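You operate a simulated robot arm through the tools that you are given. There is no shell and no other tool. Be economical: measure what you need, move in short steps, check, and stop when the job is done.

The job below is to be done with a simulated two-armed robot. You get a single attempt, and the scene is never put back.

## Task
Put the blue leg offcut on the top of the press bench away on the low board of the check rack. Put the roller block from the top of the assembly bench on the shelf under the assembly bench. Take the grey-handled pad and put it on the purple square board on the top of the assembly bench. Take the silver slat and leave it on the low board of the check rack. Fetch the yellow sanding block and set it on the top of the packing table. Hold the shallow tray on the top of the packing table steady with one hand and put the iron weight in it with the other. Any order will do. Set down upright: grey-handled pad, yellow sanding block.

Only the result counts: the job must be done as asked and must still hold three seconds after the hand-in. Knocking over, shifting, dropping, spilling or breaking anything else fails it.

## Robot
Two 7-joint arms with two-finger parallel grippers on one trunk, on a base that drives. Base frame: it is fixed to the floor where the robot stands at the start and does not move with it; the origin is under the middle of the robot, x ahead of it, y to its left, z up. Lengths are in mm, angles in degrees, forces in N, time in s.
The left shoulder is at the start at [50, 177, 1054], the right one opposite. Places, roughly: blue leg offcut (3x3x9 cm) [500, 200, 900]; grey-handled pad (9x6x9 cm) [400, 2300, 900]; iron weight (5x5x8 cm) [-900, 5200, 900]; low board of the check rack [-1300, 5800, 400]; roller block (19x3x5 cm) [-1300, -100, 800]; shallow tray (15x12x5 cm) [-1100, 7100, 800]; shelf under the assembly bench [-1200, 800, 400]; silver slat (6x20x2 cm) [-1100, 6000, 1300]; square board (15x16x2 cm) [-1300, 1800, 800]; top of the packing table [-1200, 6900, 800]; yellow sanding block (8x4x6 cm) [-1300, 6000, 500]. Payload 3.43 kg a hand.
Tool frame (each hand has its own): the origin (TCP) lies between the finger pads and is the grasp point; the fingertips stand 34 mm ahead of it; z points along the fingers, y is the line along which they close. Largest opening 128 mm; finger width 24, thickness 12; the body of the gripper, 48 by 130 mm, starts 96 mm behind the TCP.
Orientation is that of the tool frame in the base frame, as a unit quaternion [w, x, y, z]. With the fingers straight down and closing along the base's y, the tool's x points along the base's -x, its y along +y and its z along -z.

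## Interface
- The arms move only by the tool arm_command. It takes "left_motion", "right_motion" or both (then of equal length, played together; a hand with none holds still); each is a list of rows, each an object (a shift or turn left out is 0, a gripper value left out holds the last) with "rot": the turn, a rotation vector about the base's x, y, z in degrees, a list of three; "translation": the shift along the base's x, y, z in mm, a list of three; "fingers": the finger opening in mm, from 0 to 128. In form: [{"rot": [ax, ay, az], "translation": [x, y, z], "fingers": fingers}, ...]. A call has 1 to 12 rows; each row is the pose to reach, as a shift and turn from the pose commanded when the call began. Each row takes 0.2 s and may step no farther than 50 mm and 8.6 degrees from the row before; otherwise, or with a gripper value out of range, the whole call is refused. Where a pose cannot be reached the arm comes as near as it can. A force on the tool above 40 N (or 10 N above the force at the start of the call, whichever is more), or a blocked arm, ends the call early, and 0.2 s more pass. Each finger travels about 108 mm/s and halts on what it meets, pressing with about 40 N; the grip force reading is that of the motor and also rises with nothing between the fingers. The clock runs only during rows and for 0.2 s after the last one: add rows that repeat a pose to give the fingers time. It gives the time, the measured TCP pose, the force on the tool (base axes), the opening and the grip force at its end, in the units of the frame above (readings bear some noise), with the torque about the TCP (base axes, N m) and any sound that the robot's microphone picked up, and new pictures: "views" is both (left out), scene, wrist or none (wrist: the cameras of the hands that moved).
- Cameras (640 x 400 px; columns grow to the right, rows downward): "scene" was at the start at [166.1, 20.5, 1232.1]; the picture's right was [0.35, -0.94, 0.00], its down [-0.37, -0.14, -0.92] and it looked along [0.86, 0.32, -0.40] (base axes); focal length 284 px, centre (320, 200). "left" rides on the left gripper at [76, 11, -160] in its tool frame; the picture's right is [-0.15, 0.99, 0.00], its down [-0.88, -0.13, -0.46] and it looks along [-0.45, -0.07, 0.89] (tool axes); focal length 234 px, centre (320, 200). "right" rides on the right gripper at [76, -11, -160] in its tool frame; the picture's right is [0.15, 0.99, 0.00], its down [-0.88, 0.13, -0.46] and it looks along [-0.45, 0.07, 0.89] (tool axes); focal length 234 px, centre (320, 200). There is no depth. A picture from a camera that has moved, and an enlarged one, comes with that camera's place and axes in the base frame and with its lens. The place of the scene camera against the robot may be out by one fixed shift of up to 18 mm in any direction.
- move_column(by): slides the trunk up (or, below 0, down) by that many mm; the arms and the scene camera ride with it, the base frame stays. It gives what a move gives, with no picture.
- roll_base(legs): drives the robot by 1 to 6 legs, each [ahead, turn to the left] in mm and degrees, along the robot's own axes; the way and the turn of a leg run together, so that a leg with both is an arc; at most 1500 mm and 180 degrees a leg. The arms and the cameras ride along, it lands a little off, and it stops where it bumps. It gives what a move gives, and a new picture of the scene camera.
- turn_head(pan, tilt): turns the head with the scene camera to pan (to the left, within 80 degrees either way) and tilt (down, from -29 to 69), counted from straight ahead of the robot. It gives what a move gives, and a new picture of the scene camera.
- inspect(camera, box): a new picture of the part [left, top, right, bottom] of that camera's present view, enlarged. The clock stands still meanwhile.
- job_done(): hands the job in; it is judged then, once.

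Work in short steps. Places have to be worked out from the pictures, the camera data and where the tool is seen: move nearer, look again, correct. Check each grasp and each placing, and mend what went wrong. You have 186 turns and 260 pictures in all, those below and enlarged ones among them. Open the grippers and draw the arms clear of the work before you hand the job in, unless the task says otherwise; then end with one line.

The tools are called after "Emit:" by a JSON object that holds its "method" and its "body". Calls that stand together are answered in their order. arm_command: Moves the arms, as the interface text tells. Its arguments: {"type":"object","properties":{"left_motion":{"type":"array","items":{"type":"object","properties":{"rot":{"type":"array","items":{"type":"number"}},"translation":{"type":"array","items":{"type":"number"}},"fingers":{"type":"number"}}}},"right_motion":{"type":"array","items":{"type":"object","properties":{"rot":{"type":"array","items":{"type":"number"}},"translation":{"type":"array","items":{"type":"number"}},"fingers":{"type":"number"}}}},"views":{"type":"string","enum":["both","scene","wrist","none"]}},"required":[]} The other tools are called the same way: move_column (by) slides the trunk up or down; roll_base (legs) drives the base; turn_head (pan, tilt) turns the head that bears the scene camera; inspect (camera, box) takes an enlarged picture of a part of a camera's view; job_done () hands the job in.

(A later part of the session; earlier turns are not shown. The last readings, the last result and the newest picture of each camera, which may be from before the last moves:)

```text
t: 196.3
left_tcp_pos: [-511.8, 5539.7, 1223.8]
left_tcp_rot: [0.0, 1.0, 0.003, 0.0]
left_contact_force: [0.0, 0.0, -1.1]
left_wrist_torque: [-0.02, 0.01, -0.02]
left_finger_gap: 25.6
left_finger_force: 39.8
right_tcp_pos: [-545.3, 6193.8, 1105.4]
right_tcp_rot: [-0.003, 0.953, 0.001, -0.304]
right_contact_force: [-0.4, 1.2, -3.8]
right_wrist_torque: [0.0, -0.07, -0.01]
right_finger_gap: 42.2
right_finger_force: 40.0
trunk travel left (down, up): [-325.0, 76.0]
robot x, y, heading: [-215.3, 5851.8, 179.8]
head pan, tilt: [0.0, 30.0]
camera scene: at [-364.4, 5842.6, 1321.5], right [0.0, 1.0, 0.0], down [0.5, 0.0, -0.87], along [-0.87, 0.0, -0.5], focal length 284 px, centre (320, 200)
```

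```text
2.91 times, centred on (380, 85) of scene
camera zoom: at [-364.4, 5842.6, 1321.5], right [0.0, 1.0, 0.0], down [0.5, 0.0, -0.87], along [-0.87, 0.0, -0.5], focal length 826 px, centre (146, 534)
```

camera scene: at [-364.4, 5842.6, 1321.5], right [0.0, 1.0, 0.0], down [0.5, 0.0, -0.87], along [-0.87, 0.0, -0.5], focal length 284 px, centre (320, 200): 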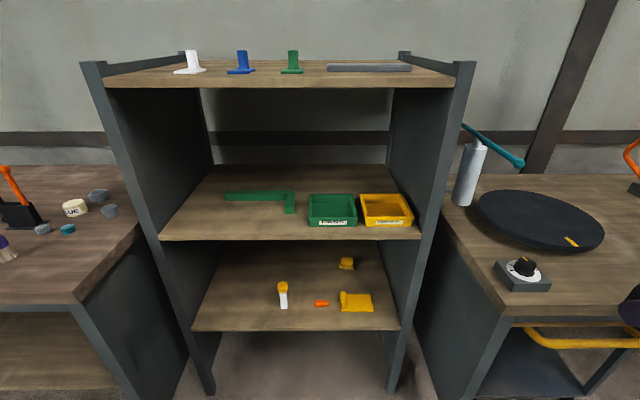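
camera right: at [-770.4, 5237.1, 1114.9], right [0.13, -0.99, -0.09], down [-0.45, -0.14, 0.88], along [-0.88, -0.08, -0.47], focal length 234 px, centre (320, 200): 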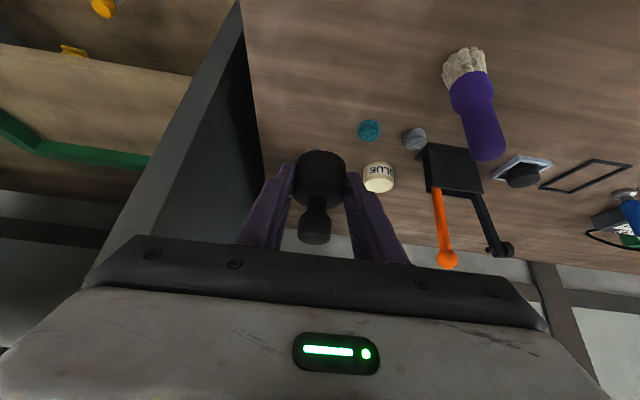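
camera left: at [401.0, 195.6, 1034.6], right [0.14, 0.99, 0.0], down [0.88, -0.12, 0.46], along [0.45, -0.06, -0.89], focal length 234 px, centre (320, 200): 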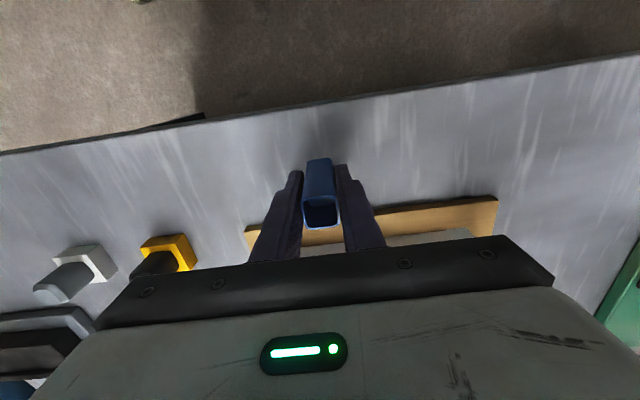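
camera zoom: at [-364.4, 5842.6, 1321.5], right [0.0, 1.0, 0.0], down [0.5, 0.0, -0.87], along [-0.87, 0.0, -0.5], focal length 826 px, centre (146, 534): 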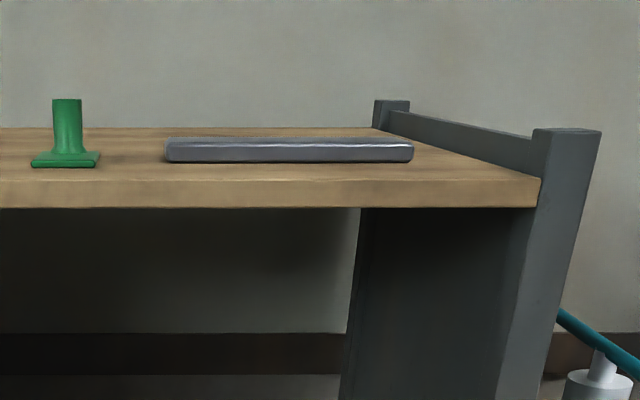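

The sanding block is at the back of the low board at about [-1293,5958], and the slat is on the top board at about [-1130,5959]. First the tube: I'll lower the trunk and swing the left hand to horizontal in front of the low opening.

Emit:
{"method": "move_column", "body": {"by": -300}}

Emit:
{"method": "arm_command", "body": {"left_motion": [{"translation": [-25, 5, -20], "rot": [0, 8, 0]}, {"translation": [-50, 10, -45], "rot": [0, 16, 0]}, {"translation": [-75, 15, -75], "rot": [0, 24, 0]}, {"translation": [-100, 20, -105], "rot": [0, 32, 0]}, {"translation": [-125, 25, -135], "rot": [0, 40, 0]}, {"translation": [-150, 30, -165], "rot": [0, 48, 0]}, {"translation": [-175, 35, -195], "rot": [0, 56, 0]}, {"translation": [-195, 40, -225], "rot": [0, 64, 0]}, {"translation": [-215, 45, -255], "rot": [0, 72, 0]}, {"translation": [-235, 50, -285], "rot": [0, 80, 0]}, {"translation": [-250, 55, -315], "rot": [0, 88, 0]}, {"translation": [-250, 60, -345], "rot": [0, 90, 0]}], "views": "both"}}

```text
t: 199.3
left_tcp_pos: [-511.1, 5541.2, 925.9]
left_tcp_rot: [0.001, 1.0, 0.002, 0.0]
left_contact_force: [0.1, -0.6, -0.9]
left_wrist_torque: [0.0, -0.02, -0.03]
left_finger_gap: 25.7
left_finger_force: 40.2
right_tcp_pos: [-545.1, 6194.5, 805.2]
right_tcp_rot: [-0.003, 0.953, 0.003, -0.303]
right_contact_force: [-0.3, 0.2, -4.9]
right_wrist_torque: [-0.04, -0.05, -0.01]
right_finger_gap: 42.0
right_finger_force: 40.1
trunk travel left (down, up): [-25.0, 376.0]
robot x, y, heading: [-217.5, 5855.7, 179.5]
head pan, tilt: [0.0, 30.0]
```

```text
t: 201.9
left_tcp_pos: [-758.3, 5564.6, 662.4]
left_tcp_rot: [0.0, 0.707, 0.002, -0.707]
left_contact_force: [-0.3, -0.1, -1.2]
left_wrist_torque: [0.0, -0.01, 0.01]
left_finger_gap: 25.7
left_finger_force: 39.6
left hand out of reach, approached as far as the arm can: row 11, 12
right_tcp_pos: [-545.4, 6193.9, 805.6]
right_tcp_rot: [-0.003, 0.953, 0.002, -0.303]
right_contact_force: [-0.2, -0.6, -3.9]
right_wrist_torque: [-0.01, -0.07, 0.02]
right_finger_gap: 41.9
right_finger_force: 39.9
trunk travel left (down, up): [-25.0, 376.0]
robot x, y, heading: [-212.4, 5851.6, 179.9]
head pan, tilt: [0.0, 30.0]
camera scene: at [-364.4, 5842.4, 1021.4], right [0.0, 1.0, 0.0], down [0.5, 0.0, -0.87], along [-0.87, 0.0, -0.5], focal length 284 px, centre (320, 200)
camera left: at [-598.1, 5552.5, 587.5], right [0.0, -0.99, 0.14], down [0.46, 0.13, 0.88], along [-0.89, 0.07, 0.45], focal length 234 px, centre (320, 200)
```

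scene: 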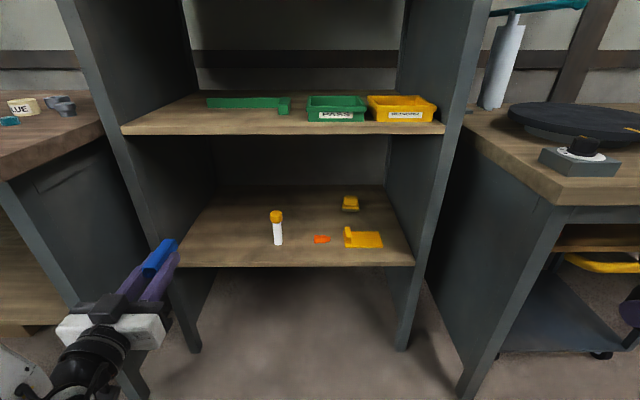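
left: 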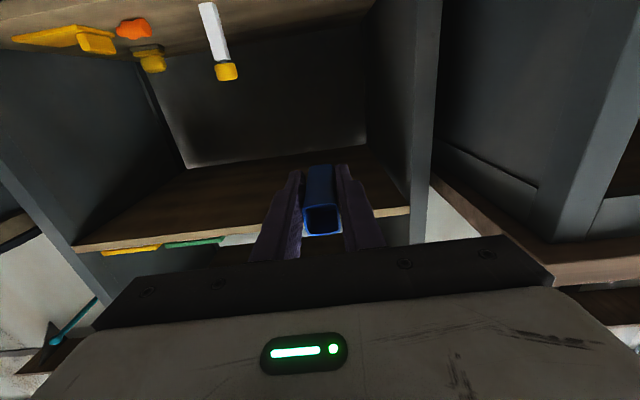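

The low board's front edge is now fixed at x≈-1003, z≈427. I'll roll forward 150 mm, then bring the tube down to z≈500 in line with the opening.

Emit:
{"method": "roll_base", "body": {"legs": [[150, 0]]}}

Emit:
{"method": "arm_command", "body": {"left_motion": [{"translation": [0, 15, -40]}, {"translation": [0, 30, -80]}, {"translation": [0, 45, -120]}, {"translation": [0, 55, -155]}, {"translation": [-40, 55, -165]}, {"translation": [-80, 55, -165]}, {"translation": [-80, 55, -165]}], "views": "both"}}

```text
t: 203.2
left_tcp_pos: [-907.3, 5565.7, 662.7]
left_tcp_rot: [-0.002, 0.708, 0.0, -0.707]
left_contact_force: [-0.4, 0.3, -0.8]
left_wrist_torque: [-0.01, -0.05, 0.03]
left_finger_gap: 25.9
left_finger_force: 40.0
right_tcp_pos: [-694.0, 6195.3, 804.4]
right_tcp_rot: [-0.003, 0.953, 0.0, -0.303]
right_contact_force: [0.0, -0.1, -3.3]
right_wrist_torque: [-0.02, -0.07, -0.01]
right_finger_gap: 42.0
right_finger_force: 39.8
trunk travel left (down, up): [-25.0, 376.0]
robot x, y, heading: [-364.4, 5856.5, 179.5]
head pan, tilt: [0.0, 30.0]
camera scene: at [-513.9, 5843.4, 1021.5], right [0.01, 1.0, 0.0], down [0.5, 0.0, -0.87], along [-0.87, 0.0, -0.5], focal length 284 px, centre (320, 200)
```

scene: 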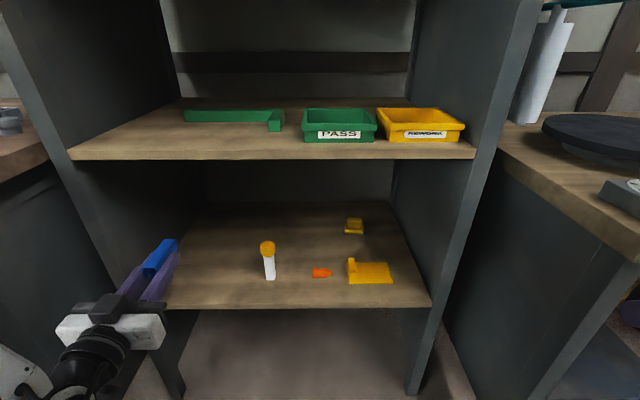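

```text
t: 204.8
left_tcp_pos: [-946.8, 5557.0, 662.2]
left_tcp_rot: [-0.002, 0.708, 0.0, -0.706]
left_contact_force: [0.8, 0.1, -0.9]
left_wrist_torque: [0.04, -0.02, 0.02]
left_finger_gap: 25.7
left_finger_force: 40.4
left hand out of reach, approached as far as the arm can: row 1, 2, 3, 4, 5, 6, 7
right_tcp_pos: [-695.0, 6195.8, 805.8]
right_tcp_rot: [-0.003, 0.953, 0.001, -0.303]
right_contact_force: [0.7, -0.7, -4.6]
right_wrist_torque: [0.0, -0.09, -0.01]
right_finger_gap: 42.0
right_finger_force: 40.2
trunk travel left (down, up): [-25.0, 376.0]
robot x, y, heading: [-363.8, 5854.5, 179.6]
head pan, tilt: [0.0, 30.0]
camera scene: at [-513.9, 5843.4, 1021.4], right [0.01, 1.0, 0.0], down [0.5, 0.0, -0.87], along [-0.87, 0.0, -0.5], focal length 284 px, centre (320, 200)
camera left: at [-786.0, 5545.2, 587.6], right [0.0, -0.99, 0.14], down [0.45, 0.13, 0.88], along [-0.89, 0.07, 0.45], focal length 234 px, centre (320, 200)
```

scene: 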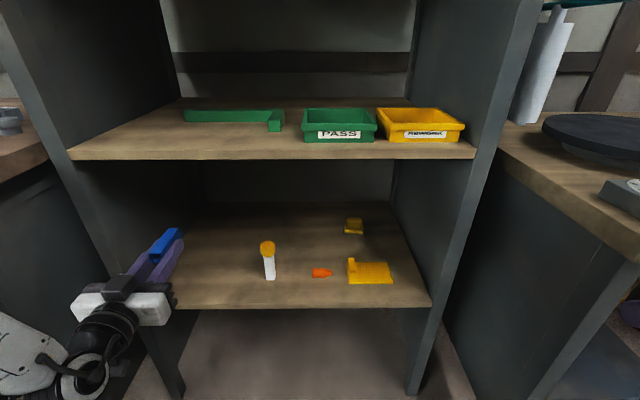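
left: 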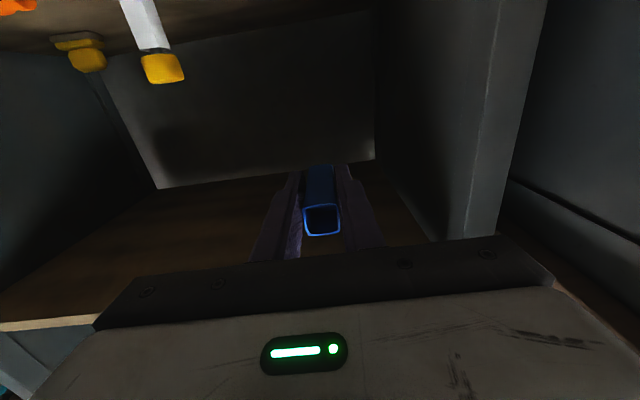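

The arm can't hold the hand horizontal this low, so I'll pitch it 40° down and lay the tube down from that angle.

Emit:
{"method": "arm_command", "body": {"left_motion": [{"translation": [5, 5, 0], "rot": [0, -8, 0]}, {"translation": [10, 10, -15], "rot": [0, -16, 0]}, {"translation": [10, 20, -35], "rot": [0, -24, 0]}, {"translation": [10, 30, -60], "rot": [0, -32, 0]}, {"translation": [10, 45, -85], "rot": [0, -40, 0]}, {"translation": [0, 60, -115], "rot": [0, -40, 0]}, {"translation": [0, 60, -115], "rot": [0, -40, 0]}], "views": "both"}}

```text
t: 206.4
left_tcp_pos: [-944.1, 5611.9, 554.9]
left_tcp_rot: [-0.002, 0.907, 0.001, -0.421]
left_contact_force: [-0.4, 0.1, -0.6]
left_wrist_torque: [0.0, -0.03, -0.02]
left_finger_gap: 26.0
left_finger_force: 40.3
left hand out of reach, approached as far as the arm can: row 6, 7
right_tcp_pos: [-694.6, 6194.6, 805.2]
right_tcp_rot: [-0.003, 0.953, 0.001, -0.303]
right_contact_force: [-0.4, 0.7, -4.3]
right_wrist_torque: [0.01, -0.04, -0.02]
right_finger_gap: 42.0
right_finger_force: 39.9
trunk travel left (down, up): [-25.0, 376.0]
robot x, y, heading: [-363.1, 5855.3, 179.8]
head pan, tilt: [0.0, 30.0]
camera scene: at [-513.9, 5843.5, 1021.4], right [0.01, 1.0, 0.0], down [0.5, 0.0, -0.87], along [-0.87, 0.0, -0.5], focal length 284 px, centre (320, 200)
camera left: at [-772.9, 5600.7, 600.8], right [-0.09, -0.99, 0.11], down [-0.22, 0.13, 0.97], along [-0.97, 0.07, -0.23], focal length 234 px, centre (320, 200)
```

scene: 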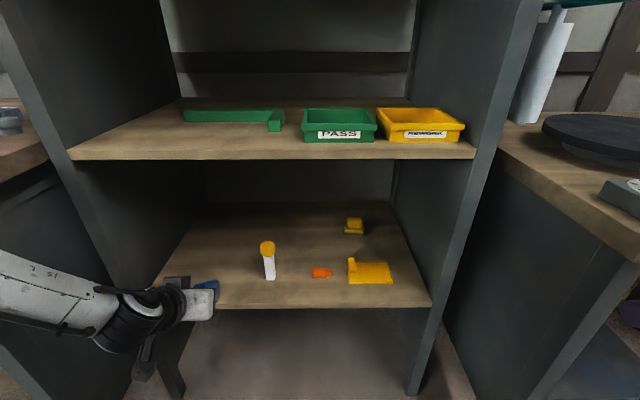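
left: 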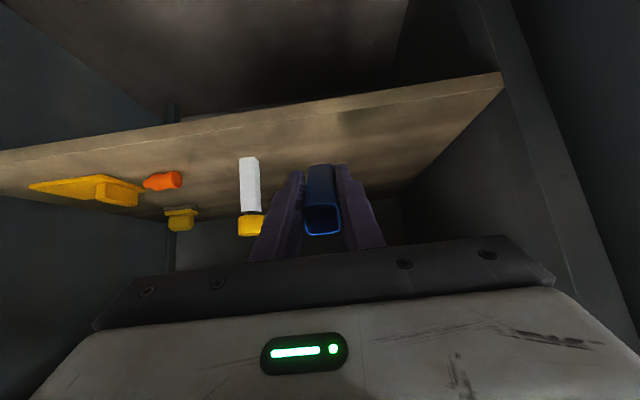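

The tube is lined up with the free left part of the low board. I'll move it in to x≈-1105 and start lowering.

Emit:
{"method": "arm_command", "body": {"left_motion": [{"translation": [-40, -5, 0]}, {"translation": [-80, -10, 0]}, {"translation": [-120, -12, -10]}, {"translation": [-150, -12, -25]}, {"translation": [-160, -12, -45]}, {"translation": [-160, -12, -45]}], "views": "both"}}

```text
t: 207.8
left_tcp_pos: [-1034.4, 5566.3, 586.2]
left_tcp_rot: [-0.003, 0.907, 0.0, -0.421]
left_contact_force: [-0.4, 0.1, -1.8]
left_wrist_torque: [0.0, -0.04, 0.03]
left_finger_gap: 26.0
left_finger_force: 40.1
left hand out of reach, approached as far as the arm can: row 1, 2, 3, 4, 5, 6
right_tcp_pos: [-694.5, 6195.4, 805.9]
right_tcp_rot: [-0.004, 0.953, 0.0, -0.303]
right_contact_force: [0.3, 0.5, -3.0]
right_wrist_torque: [0.03, -0.07, -0.02]
right_finger_gap: 42.0
right_finger_force: 40.4
trunk travel left (down, up): [-25.0, 376.0]
robot x, y, heading: [-361.9, 5853.8, 179.6]
head pan, tilt: [0.0, 30.0]
camera scene: at [-513.9, 5843.5, 1021.5], right [0.01, 1.0, 0.0], down [0.5, 0.0, -0.87], along [-0.87, 0.0, -0.5], focal length 284 px, centre (320, 200)
camera left: at [-863.1, 5554.4, 631.5], right [-0.09, -0.99, 0.11], down [-0.22, 0.13, 0.97], along [-0.97, 0.07, -0.23], focal length 234 px, centre (320, 200)
```

scene: 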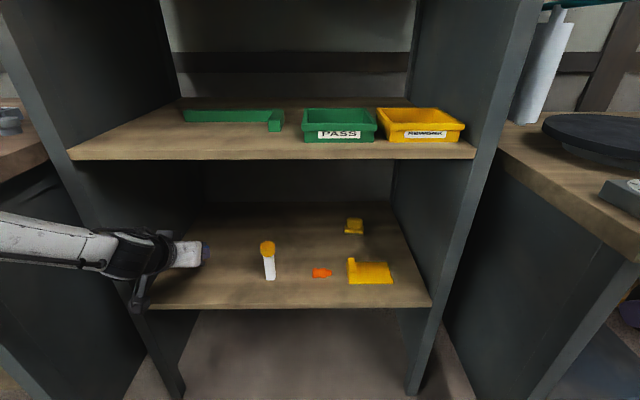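
left: 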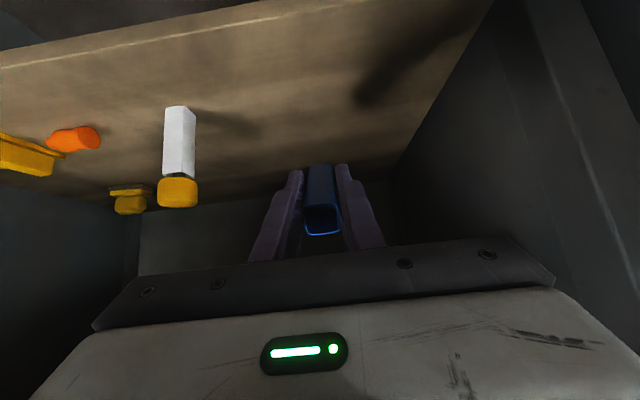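

The arm is stuck in an awkward posture branch. I'll back out, return the left hand to pointing down, then re-pitch along the kind of path that worked for the right arm.

Emit:
{"method": "arm_command", "body": {"left_motion": [{"translation": [40, 0, 0]}, {"translation": [80, 0, 10]}, {"translation": [120, 0, 20]}, {"translation": [160, 0, 50], "rot": [0, -7, 0]}, {"translation": [195, 0, 80], "rot": [0, -14, 0]}, {"translation": [225, 0, 115], "rot": [0, -21, 0]}, {"translation": [250, 0, 155], "rot": [0, -28, 0]}, {"translation": [275, -5, 195], "rot": [0, -35, 0]}, {"translation": [300, -10, 235], "rot": [0, -42.5, 0]}, {"translation": [325, -10, 275], "rot": [0, -50, 0]}, {"translation": [345, -10, 315], "rot": [0, -50, 0]}, {"translation": [345, -10, 340], "rot": [0, -50, 0]}], "views": "scene"}}

```text
t: 210.4
left_tcp_pos: [-689.9, 5554.7, 926.8]
left_tcp_rot: [-0.001, 1.0, 0.001, 0.002]
left_contact_force: [0.5, 0.2, -0.7]
left_wrist_torque: [-0.02, -0.04, 0.0]
left_finger_gap: 26.0
left_finger_force: 40.0
right_tcp_pos: [-694.6, 6194.1, 805.6]
right_tcp_rot: [-0.003, 0.953, 0.0, -0.303]
right_contact_force: [1.0, 0.2, -2.9]
right_wrist_torque: [-0.01, -0.06, -0.01]
right_finger_gap: 42.1
right_finger_force: 40.2
trunk travel left (down, up): [-25.0, 376.0]
robot x, y, heading: [-361.2, 5853.1, 179.6]
head pan, tilt: [0.0, 30.0]
camera scene: at [-513.9, 5843.4, 1021.4], right [0.01, 1.0, 0.0], down [0.5, 0.0, -0.87], along [-0.87, 0.0, -0.5], focal length 284 px, centre (320, 200)
```

scene: 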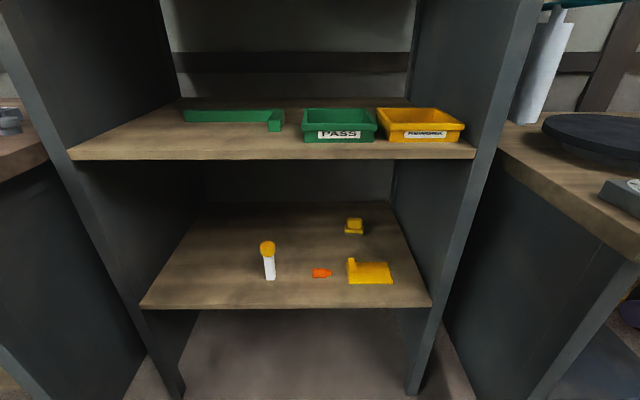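

I'll now mirror the right arm's path: pitch 50° from vertical with 15° inward yaw, then lower in front of the rack.

Emit:
{"method": "arm_command", "body": {"left_motion": [{"translation": [-15, 10, 0], "rot": [0.94, 7.1, -2]}, {"translation": [-30, 20, 0], "rot": [1.87, 14.2, -4]}, {"translation": [-45, 30, 0], "rot": [2.81, 21.3, -6]}, {"translation": [-60, 45, -10], "rot": [3.74, 28.4, -8]}, {"translation": [-70, 55, -25], "rot": [4.68, 35.5, -10]}, {"translation": [-80, 70, -55], "rot": [5.61, 42.6, -12]}, {"translation": [-80, 72, -100], "rot": [6.55, 49.7, -14]}, {"translation": [-80, 72, -145], "rot": [6.55, 49.7, -14]}, {"translation": [-80, 72, -190], "rot": [6.55, 49.7, -14]}, {"translation": [-80, 72, -235], "rot": [6.55, 49.7, -14]}, {"translation": [-80, 72, -280], "rot": [6.55, 49.7, -14]}, {"translation": [-80, 72, -325], "rot": [6.55, 49.7, -14]}], "views": "scene"}}

```text
t: 213.0
left_tcp_pos: [-783.7, 5624.0, 592.9]
left_tcp_rot: [-0.057, 0.899, -0.116, -0.418]
left_contact_force: [0.4, -0.5, -0.8]
left_wrist_torque: [0.01, -0.04, -0.04]
left_finger_gap: 25.8
left_finger_force: 39.9
left hand out of reach, approached as far as the arm can: row 7, 8, 9, 10, 11, 12
right_tcp_pos: [-694.5, 6194.2, 804.7]
right_tcp_rot: [-0.004, 0.953, 0.001, -0.303]
right_contact_force: [-0.3, 0.2, -4.2]
right_wrist_torque: [-0.01, -0.04, 0.02]
right_finger_gap: 41.9
right_finger_force: 40.2
trunk travel left (down, up): [-25.0, 376.0]
robot x, y, heading: [-362.4, 5853.9, 179.8]
head pan, tilt: [0.0, 30.0]
camera scene: at [-513.9, 5843.4, 1021.5], right [0.01, 1.0, 0.0], down [0.5, 0.0, -0.87], along [-0.87, 0.0, -0.5], focal length 284 px, centre (320, 200)
```

scene: 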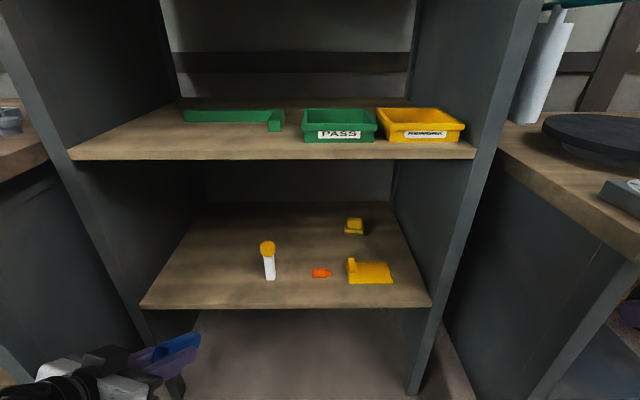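

That worked, with the hand at z≈593 in a good posture. I'll advance into the shelf.

Emit:
{"method": "arm_command", "body": {"left_motion": [{"translation": [-40, -3, 0]}, {"translation": [-80, -6, 0]}, {"translation": [-120, -10, 0]}, {"translation": [-160, -15, 0]}, {"translation": [-200, -20, 0]}, {"translation": [-240, -25, 0]}, {"translation": [-280, -30, -10]}, {"translation": [-315, -30, -25]}, {"translation": [-315, -30, -40]}, {"translation": [-315, -30, -40]}], "views": "both"}}

```text
t: 215.2
left_tcp_pos: [-1052.3, 5577.7, 593.8]
left_tcp_rot: [-0.056, 0.899, -0.117, -0.418]
left_contact_force: [-0.1, -0.2, -1.3]
left_wrist_torque: [0.02, -0.03, -0.01]
left_finger_gap: 25.7
left_finger_force: 40.7
left hand out of reach, approached as far as the arm can: row 7, 8, 9, 10
right_tcp_pos: [-695.0, 6194.5, 806.0]
right_tcp_rot: [-0.004, 0.953, 0.0, -0.304]
right_contact_force: [-0.6, -0.9, -2.2]
right_wrist_torque: [-0.01, -0.11, 0.03]
right_finger_gap: 41.9
right_finger_force: 40.2
trunk travel left (down, up): [-25.0, 376.0]
robot x, y, heading: [-362.8, 5853.1, 179.8]
head pan, tilt: [0.0, 30.0]
camera scene: at [-514.0, 5843.4, 1021.4], right [0.01, 1.0, 0.0], down [0.5, 0.0, -0.87], along [-0.87, 0.0, -0.5], focal length 284 px, centre (320, 200)
camera left: at [-890.1, 5523.1, 639.7], right [-0.35, -0.93, 0.11], down [-0.18, 0.18, 0.97], along [-0.92, 0.32, -0.23], focal length 234 px, centre (320, 200)
```

scene: 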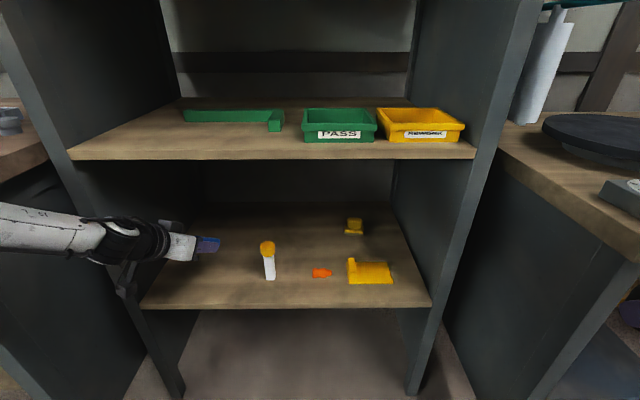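
left: 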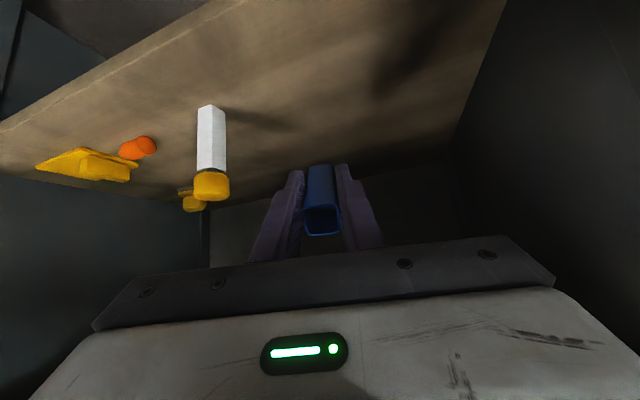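

The limit seems to come from the outward reach, so I'll back out and shift the base about 170 mm toward -y so the target lies inboard of the left shoulder.

Emit:
{"method": "arm_command", "body": {"left_motion": [{"translation": [45, 5, 0]}, {"translation": [90, 10, 0]}, {"translation": [135, 15, 0]}, {"translation": [180, 20, 0]}, {"translation": [225, 25, 0]}, {"translation": [265, 30, 0]}, {"translation": [265, 30, 0]}], "views": "none"}}

Emit:
{"method": "roll_base", "body": {"legs": [[-110, 0], [0, 90], [180, 0], [0, -90]]}}

```text
t: 216.8
left_tcp_pos: [-786.7, 5606.7, 595.2]
left_tcp_rot: [-0.057, 0.899, -0.117, -0.418]
left_contact_force: [0.5, -0.4, -1.6]
left_wrist_torque: [-0.01, -0.01, -0.01]
left_finger_gap: 25.8
left_finger_force: 39.7
right_tcp_pos: [-695.0, 6194.2, 805.1]
right_tcp_rot: [-0.003, 0.953, 0.0, -0.304]
right_contact_force: [0.1, -0.4, -3.5]
right_wrist_torque: [0.0, -0.08, -0.01]
right_finger_gap: 42.1
right_finger_force: 40.2
trunk travel left (down, up): [-25.0, 376.0]
robot x, y, heading: [-362.3, 5854.0, 179.5]
head pan, tilt: [0.0, 30.0]
```

```text
t: 226.8
left_tcp_pos: [-677.4, 5424.1, 594.6]
left_tcp_rot: [-0.056, 0.899, -0.116, -0.418]
left_contact_force: [0.7, -0.4, -1.5]
left_wrist_torque: [-0.02, -0.01, -0.01]
left_finger_gap: 25.7
left_finger_force: 40.0
right_tcp_pos: [-584.5, 6012.3, 805.6]
right_tcp_rot: [-0.004, 0.953, 0.002, -0.303]
right_contact_force: [0.7, -0.6, -3.2]
right_wrist_torque: [0.01, -0.07, -0.02]
right_finger_gap: 41.9
right_finger_force: 40.2
trunk travel left (down, up): [-25.0, 376.0]
robot x, y, heading: [-257.3, 5673.3, 179.9]
head pan, tilt: [0.0, 30.0]
camera scene: at [-404.3, 5662.4, 1021.5], right [0.0, 1.0, 0.0], down [0.5, 0.0, -0.87], along [-0.87, 0.0, -0.5], focal length 284 px, centre (320, 200)
```

scene: 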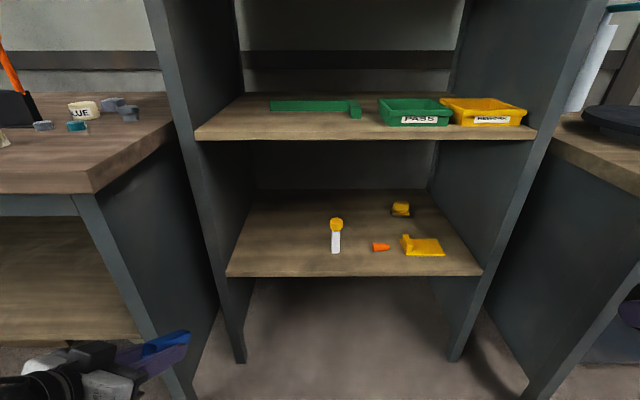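

Now I'll move the hand inboard and forward into the shelf from this stance.

Emit:
{"method": "arm_command", "body": {"left_motion": [{"translation": [-10, 45, 0]}, {"translation": [-25, 85, -10]}, {"translation": [-45, 125, -20]}, {"translation": [-80, 145, -30]}, {"translation": [-125, 145, -35]}, {"translation": [-170, 145, -35]}, {"translation": [-215, 145, -35]}, {"translation": [-260, 145, -35]}, {"translation": [-305, 145, -35]}, {"translation": [-350, 145, -35]}, {"translation": [-395, 145, -40]}, {"translation": [-425, 145, -50]}], "views": "both"}}

```text
t: 229.4
left_tcp_pos: [-940.9, 5478.7, 649.9]
left_tcp_rot: [-0.058, 0.899, -0.117, -0.419]
left_contact_force: [0.0, -0.7, -0.5]
left_wrist_torque: [0.02, -0.04, -0.03]
left_finger_gap: 26.0
left_finger_force: 40.4
left hand out of reach, approached as far as the arm can: row 3, 4, 5, 6, 7, 8, 9, 10, 11, 12
right_tcp_pos: [-585.2, 6013.9, 805.2]
right_tcp_rot: [-0.004, 0.953, 0.002, -0.304]
right_contact_force: [0.2, 0.1, -4.1]
right_wrist_torque: [-0.03, -0.09, 0.02]
right_finger_gap: 41.9
right_finger_force: 39.6
trunk travel left (down, up): [-25.0, 376.0]
robot x, y, heading: [-248.8, 5673.8, 179.7]
head pan, tilt: [0.0, 30.0]
camera scene: at [-404.3, 5662.4, 1021.4], right [0.0, 1.0, 0.0], down [0.5, 0.0, -0.87], along [-0.87, 0.0, -0.5], focal length 284 px, centre (320, 200)
camera left: at [-778.9, 5421.8, 693.9], right [-0.35, -0.93, 0.11], down [-0.18, 0.18, 0.97], along [-0.92, 0.31, -0.23], focal length 234 px, centre (320, 200)
```

scene: 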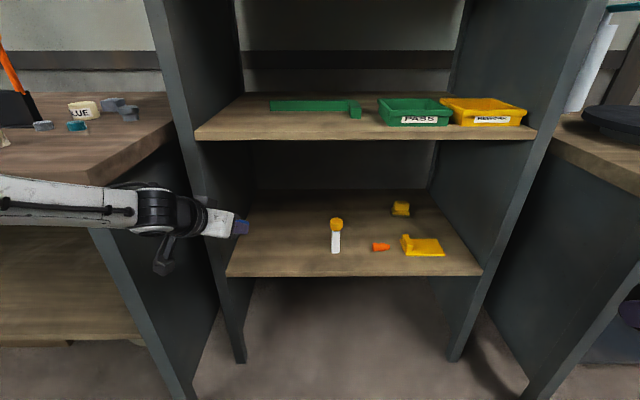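
left: 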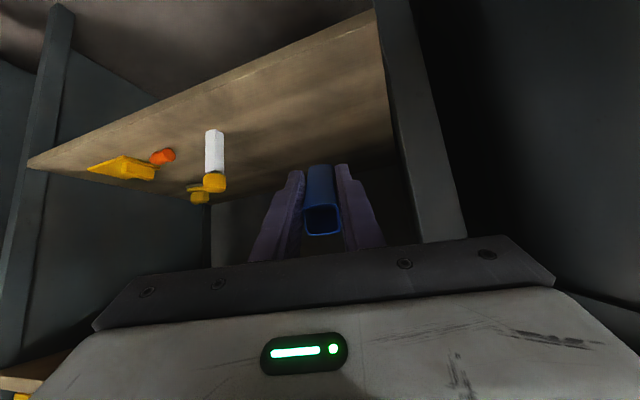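

The arm folds badly when started close in. I'll pull out, back the base off, set the extended low pose in open space, and then drive it into the shelf.

Emit:
{"method": "arm_command", "body": {"left_motion": [{"translation": [45, 0, 0]}, {"translation": [90, 0, 0]}, {"translation": [135, 0, 20]}, {"translation": [170, 0, 55], "rot": [-0.94, -7.1, 2]}, {"translation": [200, 0, 95], "rot": [-1.87, -14.2, 4]}, {"translation": [230, 0, 135], "rot": [-2.81, -21.3, 6]}, {"translation": [255, 0, 175], "rot": [-3.74, -28.4, 8]}, {"translation": [275, 0, 215], "rot": [-4.68, -35.5, 10]}, {"translation": [295, 0, 250], "rot": [-5.61, -42.6, 12]}, {"translation": [310, 0, 275], "rot": [-6.55, -49.7, 14]}, {"translation": [310, 0, 275], "rot": [-6.55, -49.7, 14]}], "views": "none"}}

Emit:
{"method": "roll_base", "body": {"legs": [[-250, 0]]}}

```text
t: 231.8
left_tcp_pos: [-633.1, 5474.6, 926.4]
left_tcp_rot: [0.001, 1.0, 0.002, 0.001]
left_contact_force: [-0.7, -0.7, -0.5]
left_wrist_torque: [-0.01, 0.0, 0.0]
left_finger_gap: 26.0
left_finger_force: 40.2
right_tcp_pos: [-585.8, 6013.0, 807.0]
right_tcp_rot: [-0.004, 0.953, 0.002, -0.303]
right_contact_force: [0.4, 0.7, -3.2]
right_wrist_torque: [0.02, -0.06, -0.01]
right_finger_gap: 42.0
right_finger_force: 40.0
trunk travel left (down, up): [-25.0, 376.0]
robot x, y, heading: [-255.0, 5673.3, 179.9]
head pan, tilt: [0.0, 30.0]
```

```text
t: 233.6
left_tcp_pos: [-386.9, 5472.9, 925.2]
left_tcp_rot: [0.0, 1.0, 0.003, 0.001]
left_contact_force: [-0.8, -0.9, -0.5]
left_wrist_torque: [0.02, -0.03, 0.0]
left_finger_gap: 25.9
left_finger_force: 40.2
right_tcp_pos: [-338.9, 6013.3, 805.2]
right_tcp_rot: [-0.003, 0.953, 0.002, -0.304]
right_contact_force: [-0.2, -0.3, -3.8]
right_wrist_torque: [0.01, -0.07, -0.01]
right_finger_gap: 42.2
right_finger_force: 39.9
trunk travel left (down, up): [-25.0, 376.0]
robot x, y, heading: [-3.3, 5671.7, 179.8]
head pan, tilt: [0.0, 30.0]
camera scene: at [-157.6, 5661.7, 1021.5], right [0.0, 1.0, 0.0], down [0.5, 0.0, -0.87], along [-0.87, 0.0, -0.5], focal length 284 px, centre (320, 200)
```

scene: 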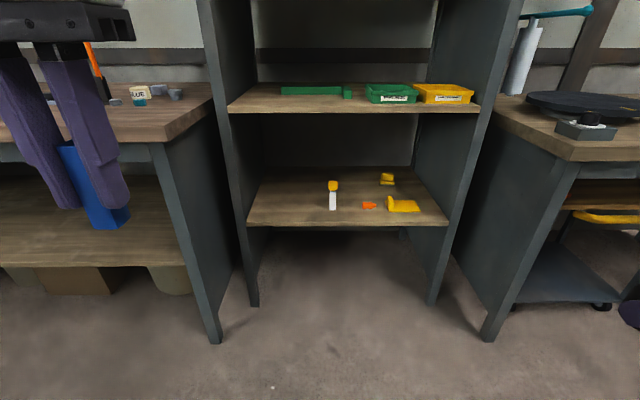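

With plenty of room, I'll extend and pitch the left hand together, then lower it while extended.

Emit:
{"method": "arm_command", "body": {"left_motion": [{"translation": [-30, 3, -10], "rot": [0.94, 7.1, -2]}, {"translation": [-65, 6, -25], "rot": [1.87, 14.2, -4]}, {"translation": [-100, 9, -45], "rot": [2.81, 21.3, -6]}, {"translation": [-135, 12, -70], "rot": [3.74, 28.4, -8]}, {"translation": [-170, 15, -95], "rot": [4.68, 35.5, -10]}, {"translation": [-205, 18, -125], "rot": [5.61, 42.6, -12]}, {"translation": [-240, 20, -155], "rot": [6.55, 49.7, -14]}, {"translation": [-275, 20, -185], "rot": [6.55, 49.7, -14]}, {"translation": [-305, 20, -220], "rot": [6.55, 49.7, -14]}, {"translation": [-325, 20, -260], "rot": [6.55, 49.7, -14]}, {"translation": [-340, 20, -300], "rot": [6.55, 49.7, -14]}, {"translation": [-345, 20, -340], "rot": [6.55, 49.7, -14]}], "views": "scene"}}

```text
t: 236.2
left_tcp_pos: [-685.0, 5463.0, 623.3]
left_tcp_rot: [-0.056, 0.899, -0.116, -0.418]
left_contact_force: [0.0, 0.0, -0.1]
left_wrist_torque: [0.01, 0.0, -0.01]
left_finger_gap: 26.0
left_finger_force: 40.0
left hand out of reach, approached as far as the arm can: row 10, 11, 12
right_tcp_pos: [-338.6, 6011.9, 804.5]
right_tcp_rot: [-0.004, 0.953, 0.002, -0.302]
right_contact_force: [0.7, -0.2, -4.2]
right_wrist_torque: [-0.01, -0.09, 0.02]
right_finger_gap: 41.8
right_finger_force: 39.9
trunk travel left (down, up): [-25.0, 376.0]
robot x, y, heading: [-5.9, 5672.6, 179.7]
head pan, tilt: [0.0, 30.0]
camera scene: at [-157.6, 5661.7, 1021.5], right [0.0, 1.0, 0.0], down [0.5, 0.0, -0.87], along [-0.87, 0.0, -0.5], focal length 284 px, centre (320, 200)
```

scene: 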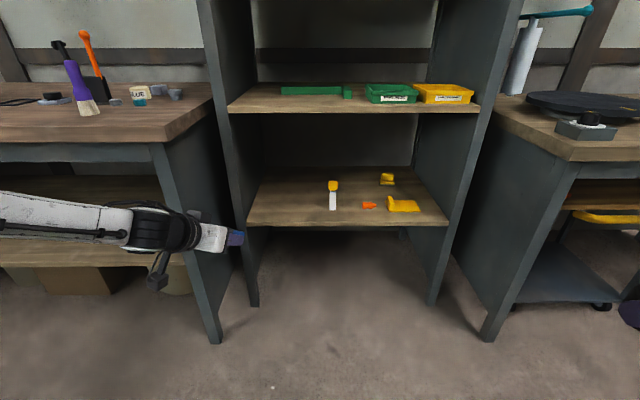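

Still limited at this pitch. I'll try a steeper hand, 30° from vertical, and see whether it can get down to z≈485 at this extension.

Emit:
{"method": "arm_command", "body": {"left_motion": [{"translation": [5, 0, -5], "rot": [-1.7, -6.4, 0]}, {"translation": [10, 0, -25], "rot": [-3.5, -12.9, 0]}, {"translation": [15, 0, -50], "rot": [-5.2, -19.3, 0]}, {"translation": [15, 0, -80], "rot": [-5.2, -19.3, 0]}, {"translation": [15, 0, -110], "rot": [-5.2, -19.3, 0]}, {"translation": [15, 0, -140], "rot": [-5.2, -19.3, 0]}, {"translation": [15, 0, -140], "rot": [-5.2, -19.3, 0]}], "views": "scene"}}

```text
t: 237.8
left_tcp_pos: [-612.2, 5426.7, 545.5]
left_tcp_rot: [-0.034, 0.958, -0.123, -0.256]
left_contact_force: [0.4, 0.3, -1.2]
left_wrist_torque: [0.0, -0.03, -0.02]
left_finger_gap: 26.0
left_finger_force: 40.5
left hand out of reach, approached as far as the arm can: row 1, 2, 3, 4, 5, 6, 7
right_tcp_pos: [-339.0, 6011.2, 805.7]
right_tcp_rot: [-0.003, 0.953, 0.002, -0.303]
right_contact_force: [-0.2, -0.1, -3.4]
right_wrist_torque: [-0.01, -0.06, 0.02]
right_finger_gap: 42.1
right_finger_force: 40.0
trunk travel left (down, up): [-25.0, 376.0]
robot x, y, heading: [-5.2, 5673.1, 180.0]
head pan, tilt: [0.0, 30.0]
camera scene: at [-157.6, 5661.7, 1021.4], right [0.0, 1.0, 0.0], down [0.5, 0.0, -0.87], along [-0.87, 0.0, -0.5], focal length 284 px, centre (320, 200)
```

scene: 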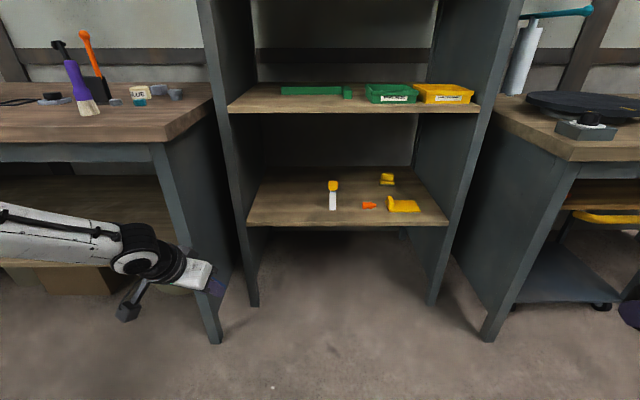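

The arm seems to prefer working well below the shoulder, so I'll raise the trunk 200 mm and lower the hand from there.

Emit:
{"method": "move_column", "body": {"by": 200}}

Emit:
{"method": "arm_command", "body": {"left_motion": [{"translation": [0, 0, -40]}, {"translation": [0, 0, -80]}, {"translation": [0, 0, -120]}, {"translation": [0, 0, -160]}, {"translation": [0, 0, -200]}, {"translation": [0, 0, -240]}, {"translation": [0, 0, -260]}, {"translation": [0, 0, -260]}], "views": "scene"}}

```text
t: 240.0
left_tcp_pos: [-612.5, 5425.6, 744.0]
left_tcp_rot: [-0.034, 0.958, -0.123, -0.256]
left_contact_force: [0.0, -0.5, -0.7]
left_wrist_torque: [-0.03, 0.02, -0.01]
left_finger_gap: 26.2
left_finger_force: 40.0
right_tcp_pos: [-338.6, 6014.1, 1006.0]
right_tcp_rot: [-0.004, 0.953, 0.001, -0.303]
right_contact_force: [-0.3, 0.1, -4.0]
right_wrist_torque: [0.0, -0.05, 0.0]
right_finger_gap: 42.0
right_finger_force: 40.1
trunk travel left (down, up): [-225.0, 176.0]
robot x, y, heading: [-4.0, 5675.4, 180.2]
head pan, tilt: [0.0, 30.0]
```

```text
t: 241.8
left_tcp_pos: [-532.9, 5376.7, 667.8]
left_tcp_rot: [-0.034, 0.958, -0.124, -0.255]
left_contact_force: [0.5, 0.1, -1.0]
left_wrist_torque: [0.02, -0.01, -0.01]
left_finger_gap: 26.3
left_finger_force: 39.8
left hand out of reach, approached as far as the arm can: row 1, 2, 3, 4, 5, 6, 7, 8
right_tcp_pos: [-339.1, 6013.8, 1004.8]
right_tcp_rot: [-0.003, 0.953, 0.003, -0.304]
right_contact_force: [0.4, -0.9, -3.3]
right_wrist_torque: [-0.02, -0.07, 0.01]
right_finger_gap: 42.0
right_finger_force: 39.7
trunk travel left (down, up): [-225.0, 176.0]
robot x, y, heading: [-6.8, 5671.4, 180.1]
head pan, tilt: [0.0, 30.0]
camera scene: at [-157.6, 5661.7, 1221.4], right [0.0, 1.0, 0.0], down [0.5, 0.0, -0.87], along [-0.87, 0.0, -0.5], focal length 284 px, centre (320, 200)
```

scene: 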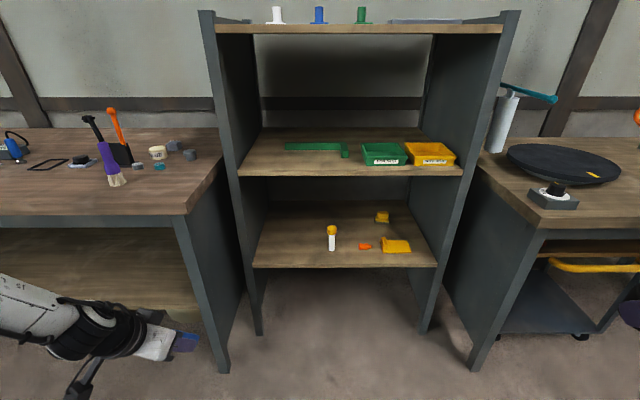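

The arm is wound into a bad branch. I'll return to a start-like pose, hand straight down and out to the left, then test lowering straight down from there.

Emit:
{"method": "arm_command", "body": {"left_motion": [{"translation": [20, -10, 20], "rot": [-0.8, -6, 2.9]}, {"translation": [45, -20, 50], "rot": [-1.6, -12, 5.9]}, {"translation": [75, -30, 85], "rot": [-2.3, -18, 8.8]}, {"translation": [110, -40, 115], "rot": [-3.1, -24, 11.8]}, {"translation": [150, -50, 140], "rot": [-3.9, -29.8, 14.7]}, {"translation": [185, -60, 165], "rot": [-3.9, -29.8, 14.7]}, {"translation": [190, -65, 210], "rot": [-3.9, -29.8, 14.7]}, {"translation": [190, -65, 255], "rot": [-3.9, -29.8, 14.7]}, {"translation": [190, -65, 300], "rot": [-3.9, -29.8, 14.7]}, {"translation": [190, -65, 345], "rot": [-3.9, -29.8, 14.7]}, {"translation": [190, -65, 390], "rot": [-3.9, -29.8, 14.7]}, {"translation": [190, -65, 430], "rot": [-3.9, -29.8, 14.7]}], "views": "scene"}}

Emit:
{"method": "arm_command", "body": {"left_motion": [{"translation": [-10, 10, -45]}, {"translation": [-20, 20, -90]}, {"translation": [-30, 30, -135]}, {"translation": [-40, 40, -180]}, {"translation": [-50, 50, -225]}, {"translation": [-60, 60, -270]}, {"translation": [-70, 70, -315]}, {"translation": [-80, 80, -360]}, {"translation": [-90, 90, -405]}, {"translation": [-100, 100, -450]}, {"translation": [-110, 110, -495]}, {"translation": [-110, 110, -495]}], "views": "scene"}}

```text
t: 244.4
left_tcp_pos: [-341.8, 5313.9, 1100.4]
left_tcp_rot: [0.0, 1.0, 0.004, 0.0]
left_contact_force: [0.0, -0.6, 0.0]
left_wrist_torque: [0.0, 0.02, 0.0]
left_finger_gap: 26.1
left_finger_force: 40.2
right_tcp_pos: [-339.7, 6011.9, 1005.7]
right_tcp_rot: [-0.003, 0.953, 0.002, -0.303]
right_contact_force: [0.6, 0.1, -3.9]
right_wrist_torque: [0.03, -0.08, -0.01]
right_finger_gap: 41.7
right_finger_force: 40.0
trunk travel left (down, up): [-225.0, 176.0]
robot x, y, heading: [-9.7, 5671.6, 179.9]
head pan, tilt: [0.0, 30.0]
camera scene: at [-157.5, 5662.0, 1221.4], right [0.0, 1.0, 0.0], down [0.5, 0.0, -0.87], along [-0.87, 0.0, -0.5], focal length 284 px, centre (320, 200)
```

scene: 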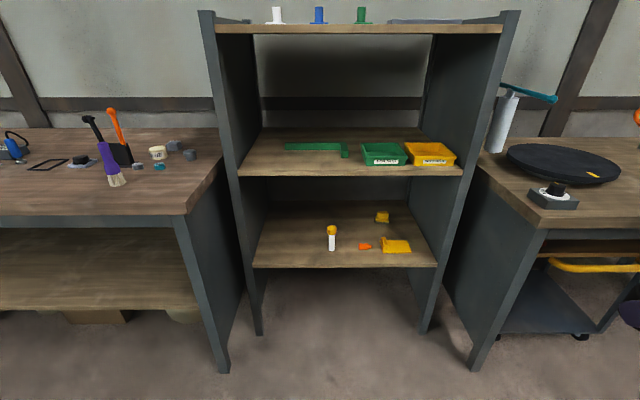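

```text
t: 247.0
left_tcp_pos: [-427.2, 5397.0, 661.4]
left_tcp_rot: [0.0, 1.0, 0.004, 0.0]
left_contact_force: [-1.0, -0.1, -1.7]
left_wrist_torque: [-0.01, -0.03, -0.01]
left_finger_gap: 26.1
left_finger_force: 39.7
left hand out of reach, approached as far as the arm can: row 10, 11, 12
right_tcp_pos: [-338.7, 6012.5, 1005.2]
right_tcp_rot: [-0.004, 0.953, 0.001, -0.304]
right_contact_force: [0.0, 0.3, -3.7]
right_wrist_torque: [0.01, -0.05, 0.04]
right_finger_gap: 41.8
right_finger_force: 39.7
trunk travel left (down, up): [-225.0, 176.0]
robot x, y, heading: [-3.5, 5670.0, 179.9]
head pan, tilt: [0.0, 30.0]
camera scene: at [-157.6, 5661.7, 1221.5], right [0.0, 1.0, 0.0], down [0.5, 0.0, -0.87], along [-0.87, 0.0, -0.5], focal length 284 px, centre (320, 200)
```

scene: 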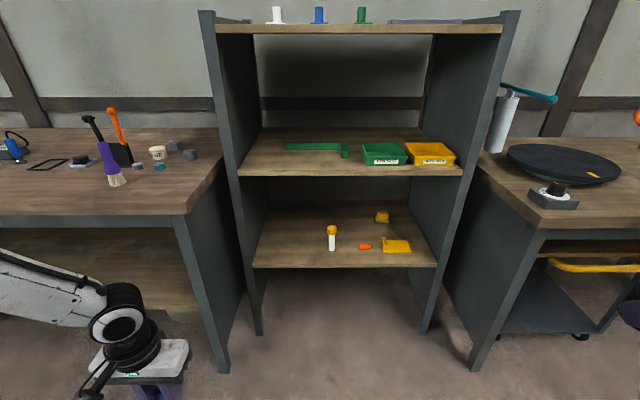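

Even straight down it stops at z≈661, so the elbow is in a poor position. I'll draw the hand back beside the body and lower it there, to let the elbow drop, then reach forward low.

Emit:
{"method": "arm_command", "body": {"left_motion": [{"translation": [40, 0, 10]}, {"translation": [80, 0, 20]}, {"translation": [120, 0, 20]}, {"translation": [160, 0, 20]}, {"translation": [200, 0, 20]}, {"translation": [230, 0, 0]}, {"translation": [230, 0, -40]}, {"translation": [230, 0, -80]}, {"translation": [230, 0, -120]}, {"translation": [230, 0, -160]}, {"translation": [230, 0, -160]}, {"translation": [230, 0, -160]}], "views": "none"}}

```text
t: 249.6
left_tcp_pos: [-206.5, 5353.6, 627.1]
left_tcp_rot: [0.0, 1.0, 0.002, 0.001]
left_contact_force: [-0.4, 0.0, -1.2]
left_wrist_torque: [0.01, -0.01, 0.0]
left_finger_gap: 26.1
left_finger_force: 39.7
left hand out of reach, approached as far as the arm can: row 5, 6, 7, 8, 9, 10, 11, 12
right_tcp_pos: [-339.8, 6013.7, 1004.6]
right_tcp_rot: [-0.003, 0.953, 0.001, -0.303]
right_contact_force: [-0.5, -0.2, -3.1]
right_wrist_torque: [-0.01, -0.07, 0.02]
right_finger_gap: 41.8
right_finger_force: 39.6
trunk travel left (down, up): [-225.0, 176.0]
robot x, y, heading: [-9.3, 5673.2, 180.1]
head pan, tilt: [0.0, 30.0]
```

I'll try the exact mirror of the path that worked for the right arm. First, back up to a high tool-down start pose.

Emit:
{"method": "arm_command", "body": {"left_motion": [{"translation": [-8, 6, 44]}, {"translation": [-16, 12, 88]}, {"translation": [-24, 18, 132]}, {"translation": [-32, 24, 176]}, {"translation": [-40, 30, 220]}, {"translation": [-48, 36, 264]}, {"translation": [-56, 42, 308]}, {"translation": [-64, 48, 352]}, {"translation": [-72, 54, 396]}, {"translation": [-80, 58, 440]}, {"translation": [-91, 61, 483]}, {"translation": [-91, 61, 483]}], "views": "none"}}

Emit:
{"method": "arm_command", "body": {"left_motion": [{"translation": [-25, 3, 0], "rot": [0.79, 7.47, -1.36]}, {"translation": [-60, 6, -5], "rot": [1.58, 14.94, -2.72]}, {"translation": [-95, 9, -15], "rot": [2.37, 22.41, -4.08]}, {"translation": [-130, 12, -35], "rot": [3.16, 29.88, -5.44]}, {"translation": [-165, 15, -60], "rot": [3.95, 37.35, -6.8]}, {"translation": [-200, 18, -85], "rot": [4.74, 44.82, -8.16]}, {"translation": [-235, 22, -115], "rot": [5.53, 52.29, -9.52]}, {"translation": [-270, 26, -145], "rot": [6.3, 59.8, -10.9]}, {"translation": [-305, 30, -175], "rot": [6.3, 59.8, -10.9]}, {"translation": [-350, 20, -200], "rot": [4.0, 55, -12.5]}, {"translation": [-390, 15, -225], "rot": [4.0, 50.1, -13.9]}, {"translation": [-430, 15, -250], "rot": [4.0, 50.1, -13.9]}], "views": "scene"}}

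```text
t: 252.2
left_tcp_pos: [-295.2, 5416.8, 1109.5]
left_tcp_rot: [-0.001, 1.0, 0.003, 0.001]
left_contact_force: [-0.2, -0.2, -0.2]
left_wrist_torque: [0.01, 0.01, -0.01]
left_finger_gap: 26.1
left_finger_force: 40.3
left hand out of reach, approached as far as the arm can: row 2, 3, 4, 5, 6
right_tcp_pos: [-338.3, 6011.7, 1005.0]
right_tcp_rot: [-0.004, 0.953, 0.002, -0.303]
right_contact_force: [0.9, -0.5, -3.0]
right_wrist_torque: [0.02, -0.04, -0.02]
right_finger_gap: 42.0
right_finger_force: 40.1
trunk travel left (down, up): [-225.0, 176.0]
robot x, y, heading: [-6.8, 5671.5, 180.1]
head pan, tilt: [0.0, 30.0]
```

```text
refused: row 10 steps farther than a row can; nothing moved
```

Row 10 was too long, so I'm resending with smaller steps.

Emit:
{"method": "arm_command", "body": {"left_motion": [{"translation": [-25, 3, 0], "rot": [0.79, 7.47, -1.36]}, {"translation": [-60, 6, -5], "rot": [1.58, 14.94, -2.72]}, {"translation": [-95, 9, -15], "rot": [2.37, 22.41, -4.08]}, {"translation": [-130, 12, -35], "rot": [3.16, 29.88, -5.44]}, {"translation": [-165, 15, -60], "rot": [3.95, 37.35, -6.8]}, {"translation": [-200, 18, -85], "rot": [4.74, 44.82, -8.16]}, {"translation": [-235, 22, -115], "rot": [5.53, 52.29, -9.52]}, {"translation": [-270, 26, -145], "rot": [6.3, 59.8, -10.9]}, {"translation": [-305, 30, -175], "rot": [6.3, 59.8, -10.9]}, {"translation": [-340, 24, -198], "rot": [6.3, 54.5, -12.5]}, {"translation": [-375, 18, -220], "rot": [6.5, 49.8, -13.9]}, {"translation": [-415, 15, -245], "rot": [6.5, 49.8, -13.9]}], "views": "scene"}}

Emit:
{"method": "arm_command", "body": {"left_motion": [{"translation": [0, 0, -40]}, {"translation": [0, 0, -80]}, {"translation": [0, 0, -120]}, {"translation": [0, 0, -160]}, {"translation": [0, 0, -200]}, {"translation": [0, 0, -240]}, {"translation": [0, 0, -280]}, {"translation": [0, 0, -280]}], "views": "scene"}}

```text
t: 254.8
left_tcp_pos: [-710.5, 5431.6, 862.7]
left_tcp_rot: [-0.057, 0.899, -0.113, -0.419]
left_contact_force: [0.5, 0.3, -0.4]
left_wrist_torque: [-0.01, -0.07, 0.02]
left_finger_gap: 26.1
left_finger_force: 40.0
right_tcp_pos: [-339.6, 6011.6, 1005.5]
right_tcp_rot: [-0.004, 0.953, 0.001, -0.303]
right_contact_force: [-0.1, 0.5, -4.2]
right_wrist_torque: [0.03, -0.05, 0.02]
right_finger_gap: 42.1
right_finger_force: 40.4
trunk travel left (down, up): [-225.0, 176.0]
robot x, y, heading: [-5.3, 5674.7, 180.1]
head pan, tilt: [0.0, 30.0]
camera scene: at [-158.2, 5661.2, 1221.3], right [0.0, 1.0, 0.0], down [0.5, 0.0, -0.87], along [-0.87, 0.0, -0.5], focal length 284 px, centre (320, 200)
```

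scene: 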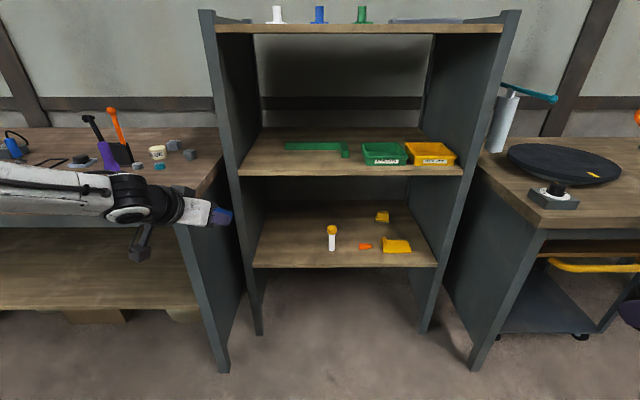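

```text
t: 256.6
left_tcp_pos: [-627.0, 5394.3, 740.1]
left_tcp_rot: [-0.056, 0.899, -0.114, -0.419]
left_contact_force: [0.9, 0.8, -0.5]
left_wrist_torque: [-0.02, -0.05, 0.01]
left_finger_gap: 26.0
left_finger_force: 40.3
left hand out of reach, approached as far as the arm can: row 1, 2, 3, 4, 5, 6, 7, 8
right_tcp_pos: [-338.9, 6013.5, 1004.0]
right_tcp_rot: [-0.004, 0.953, 0.002, -0.303]
right_contact_force: [-0.5, 1.0, -3.8]
right_wrist_torque: [-0.04, -0.06, -0.01]
right_finger_gap: 41.8
right_finger_force: 39.7
trunk travel left (down, up): [-225.0, 176.0]
robot x, y, heading: [-3.9, 5671.9, 179.9]
head pan, tilt: [0.0, 30.0]
camera scene: at [-157.7, 5661.7, 1221.4], right [0.0, 1.0, 0.0], down [0.5, 0.0, -0.87], along [-0.87, 0.0, -0.5], focal length 284 px, centre (320, 200)
```

scene: 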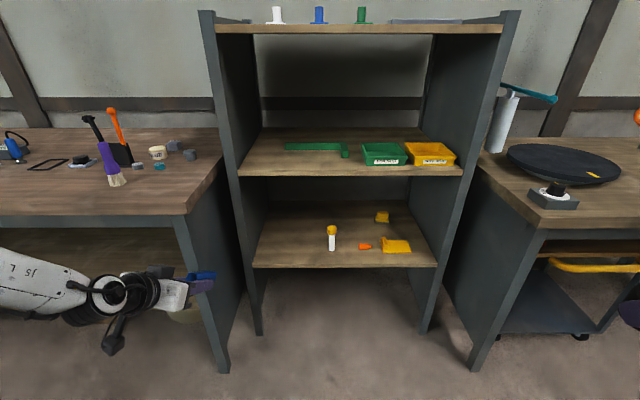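

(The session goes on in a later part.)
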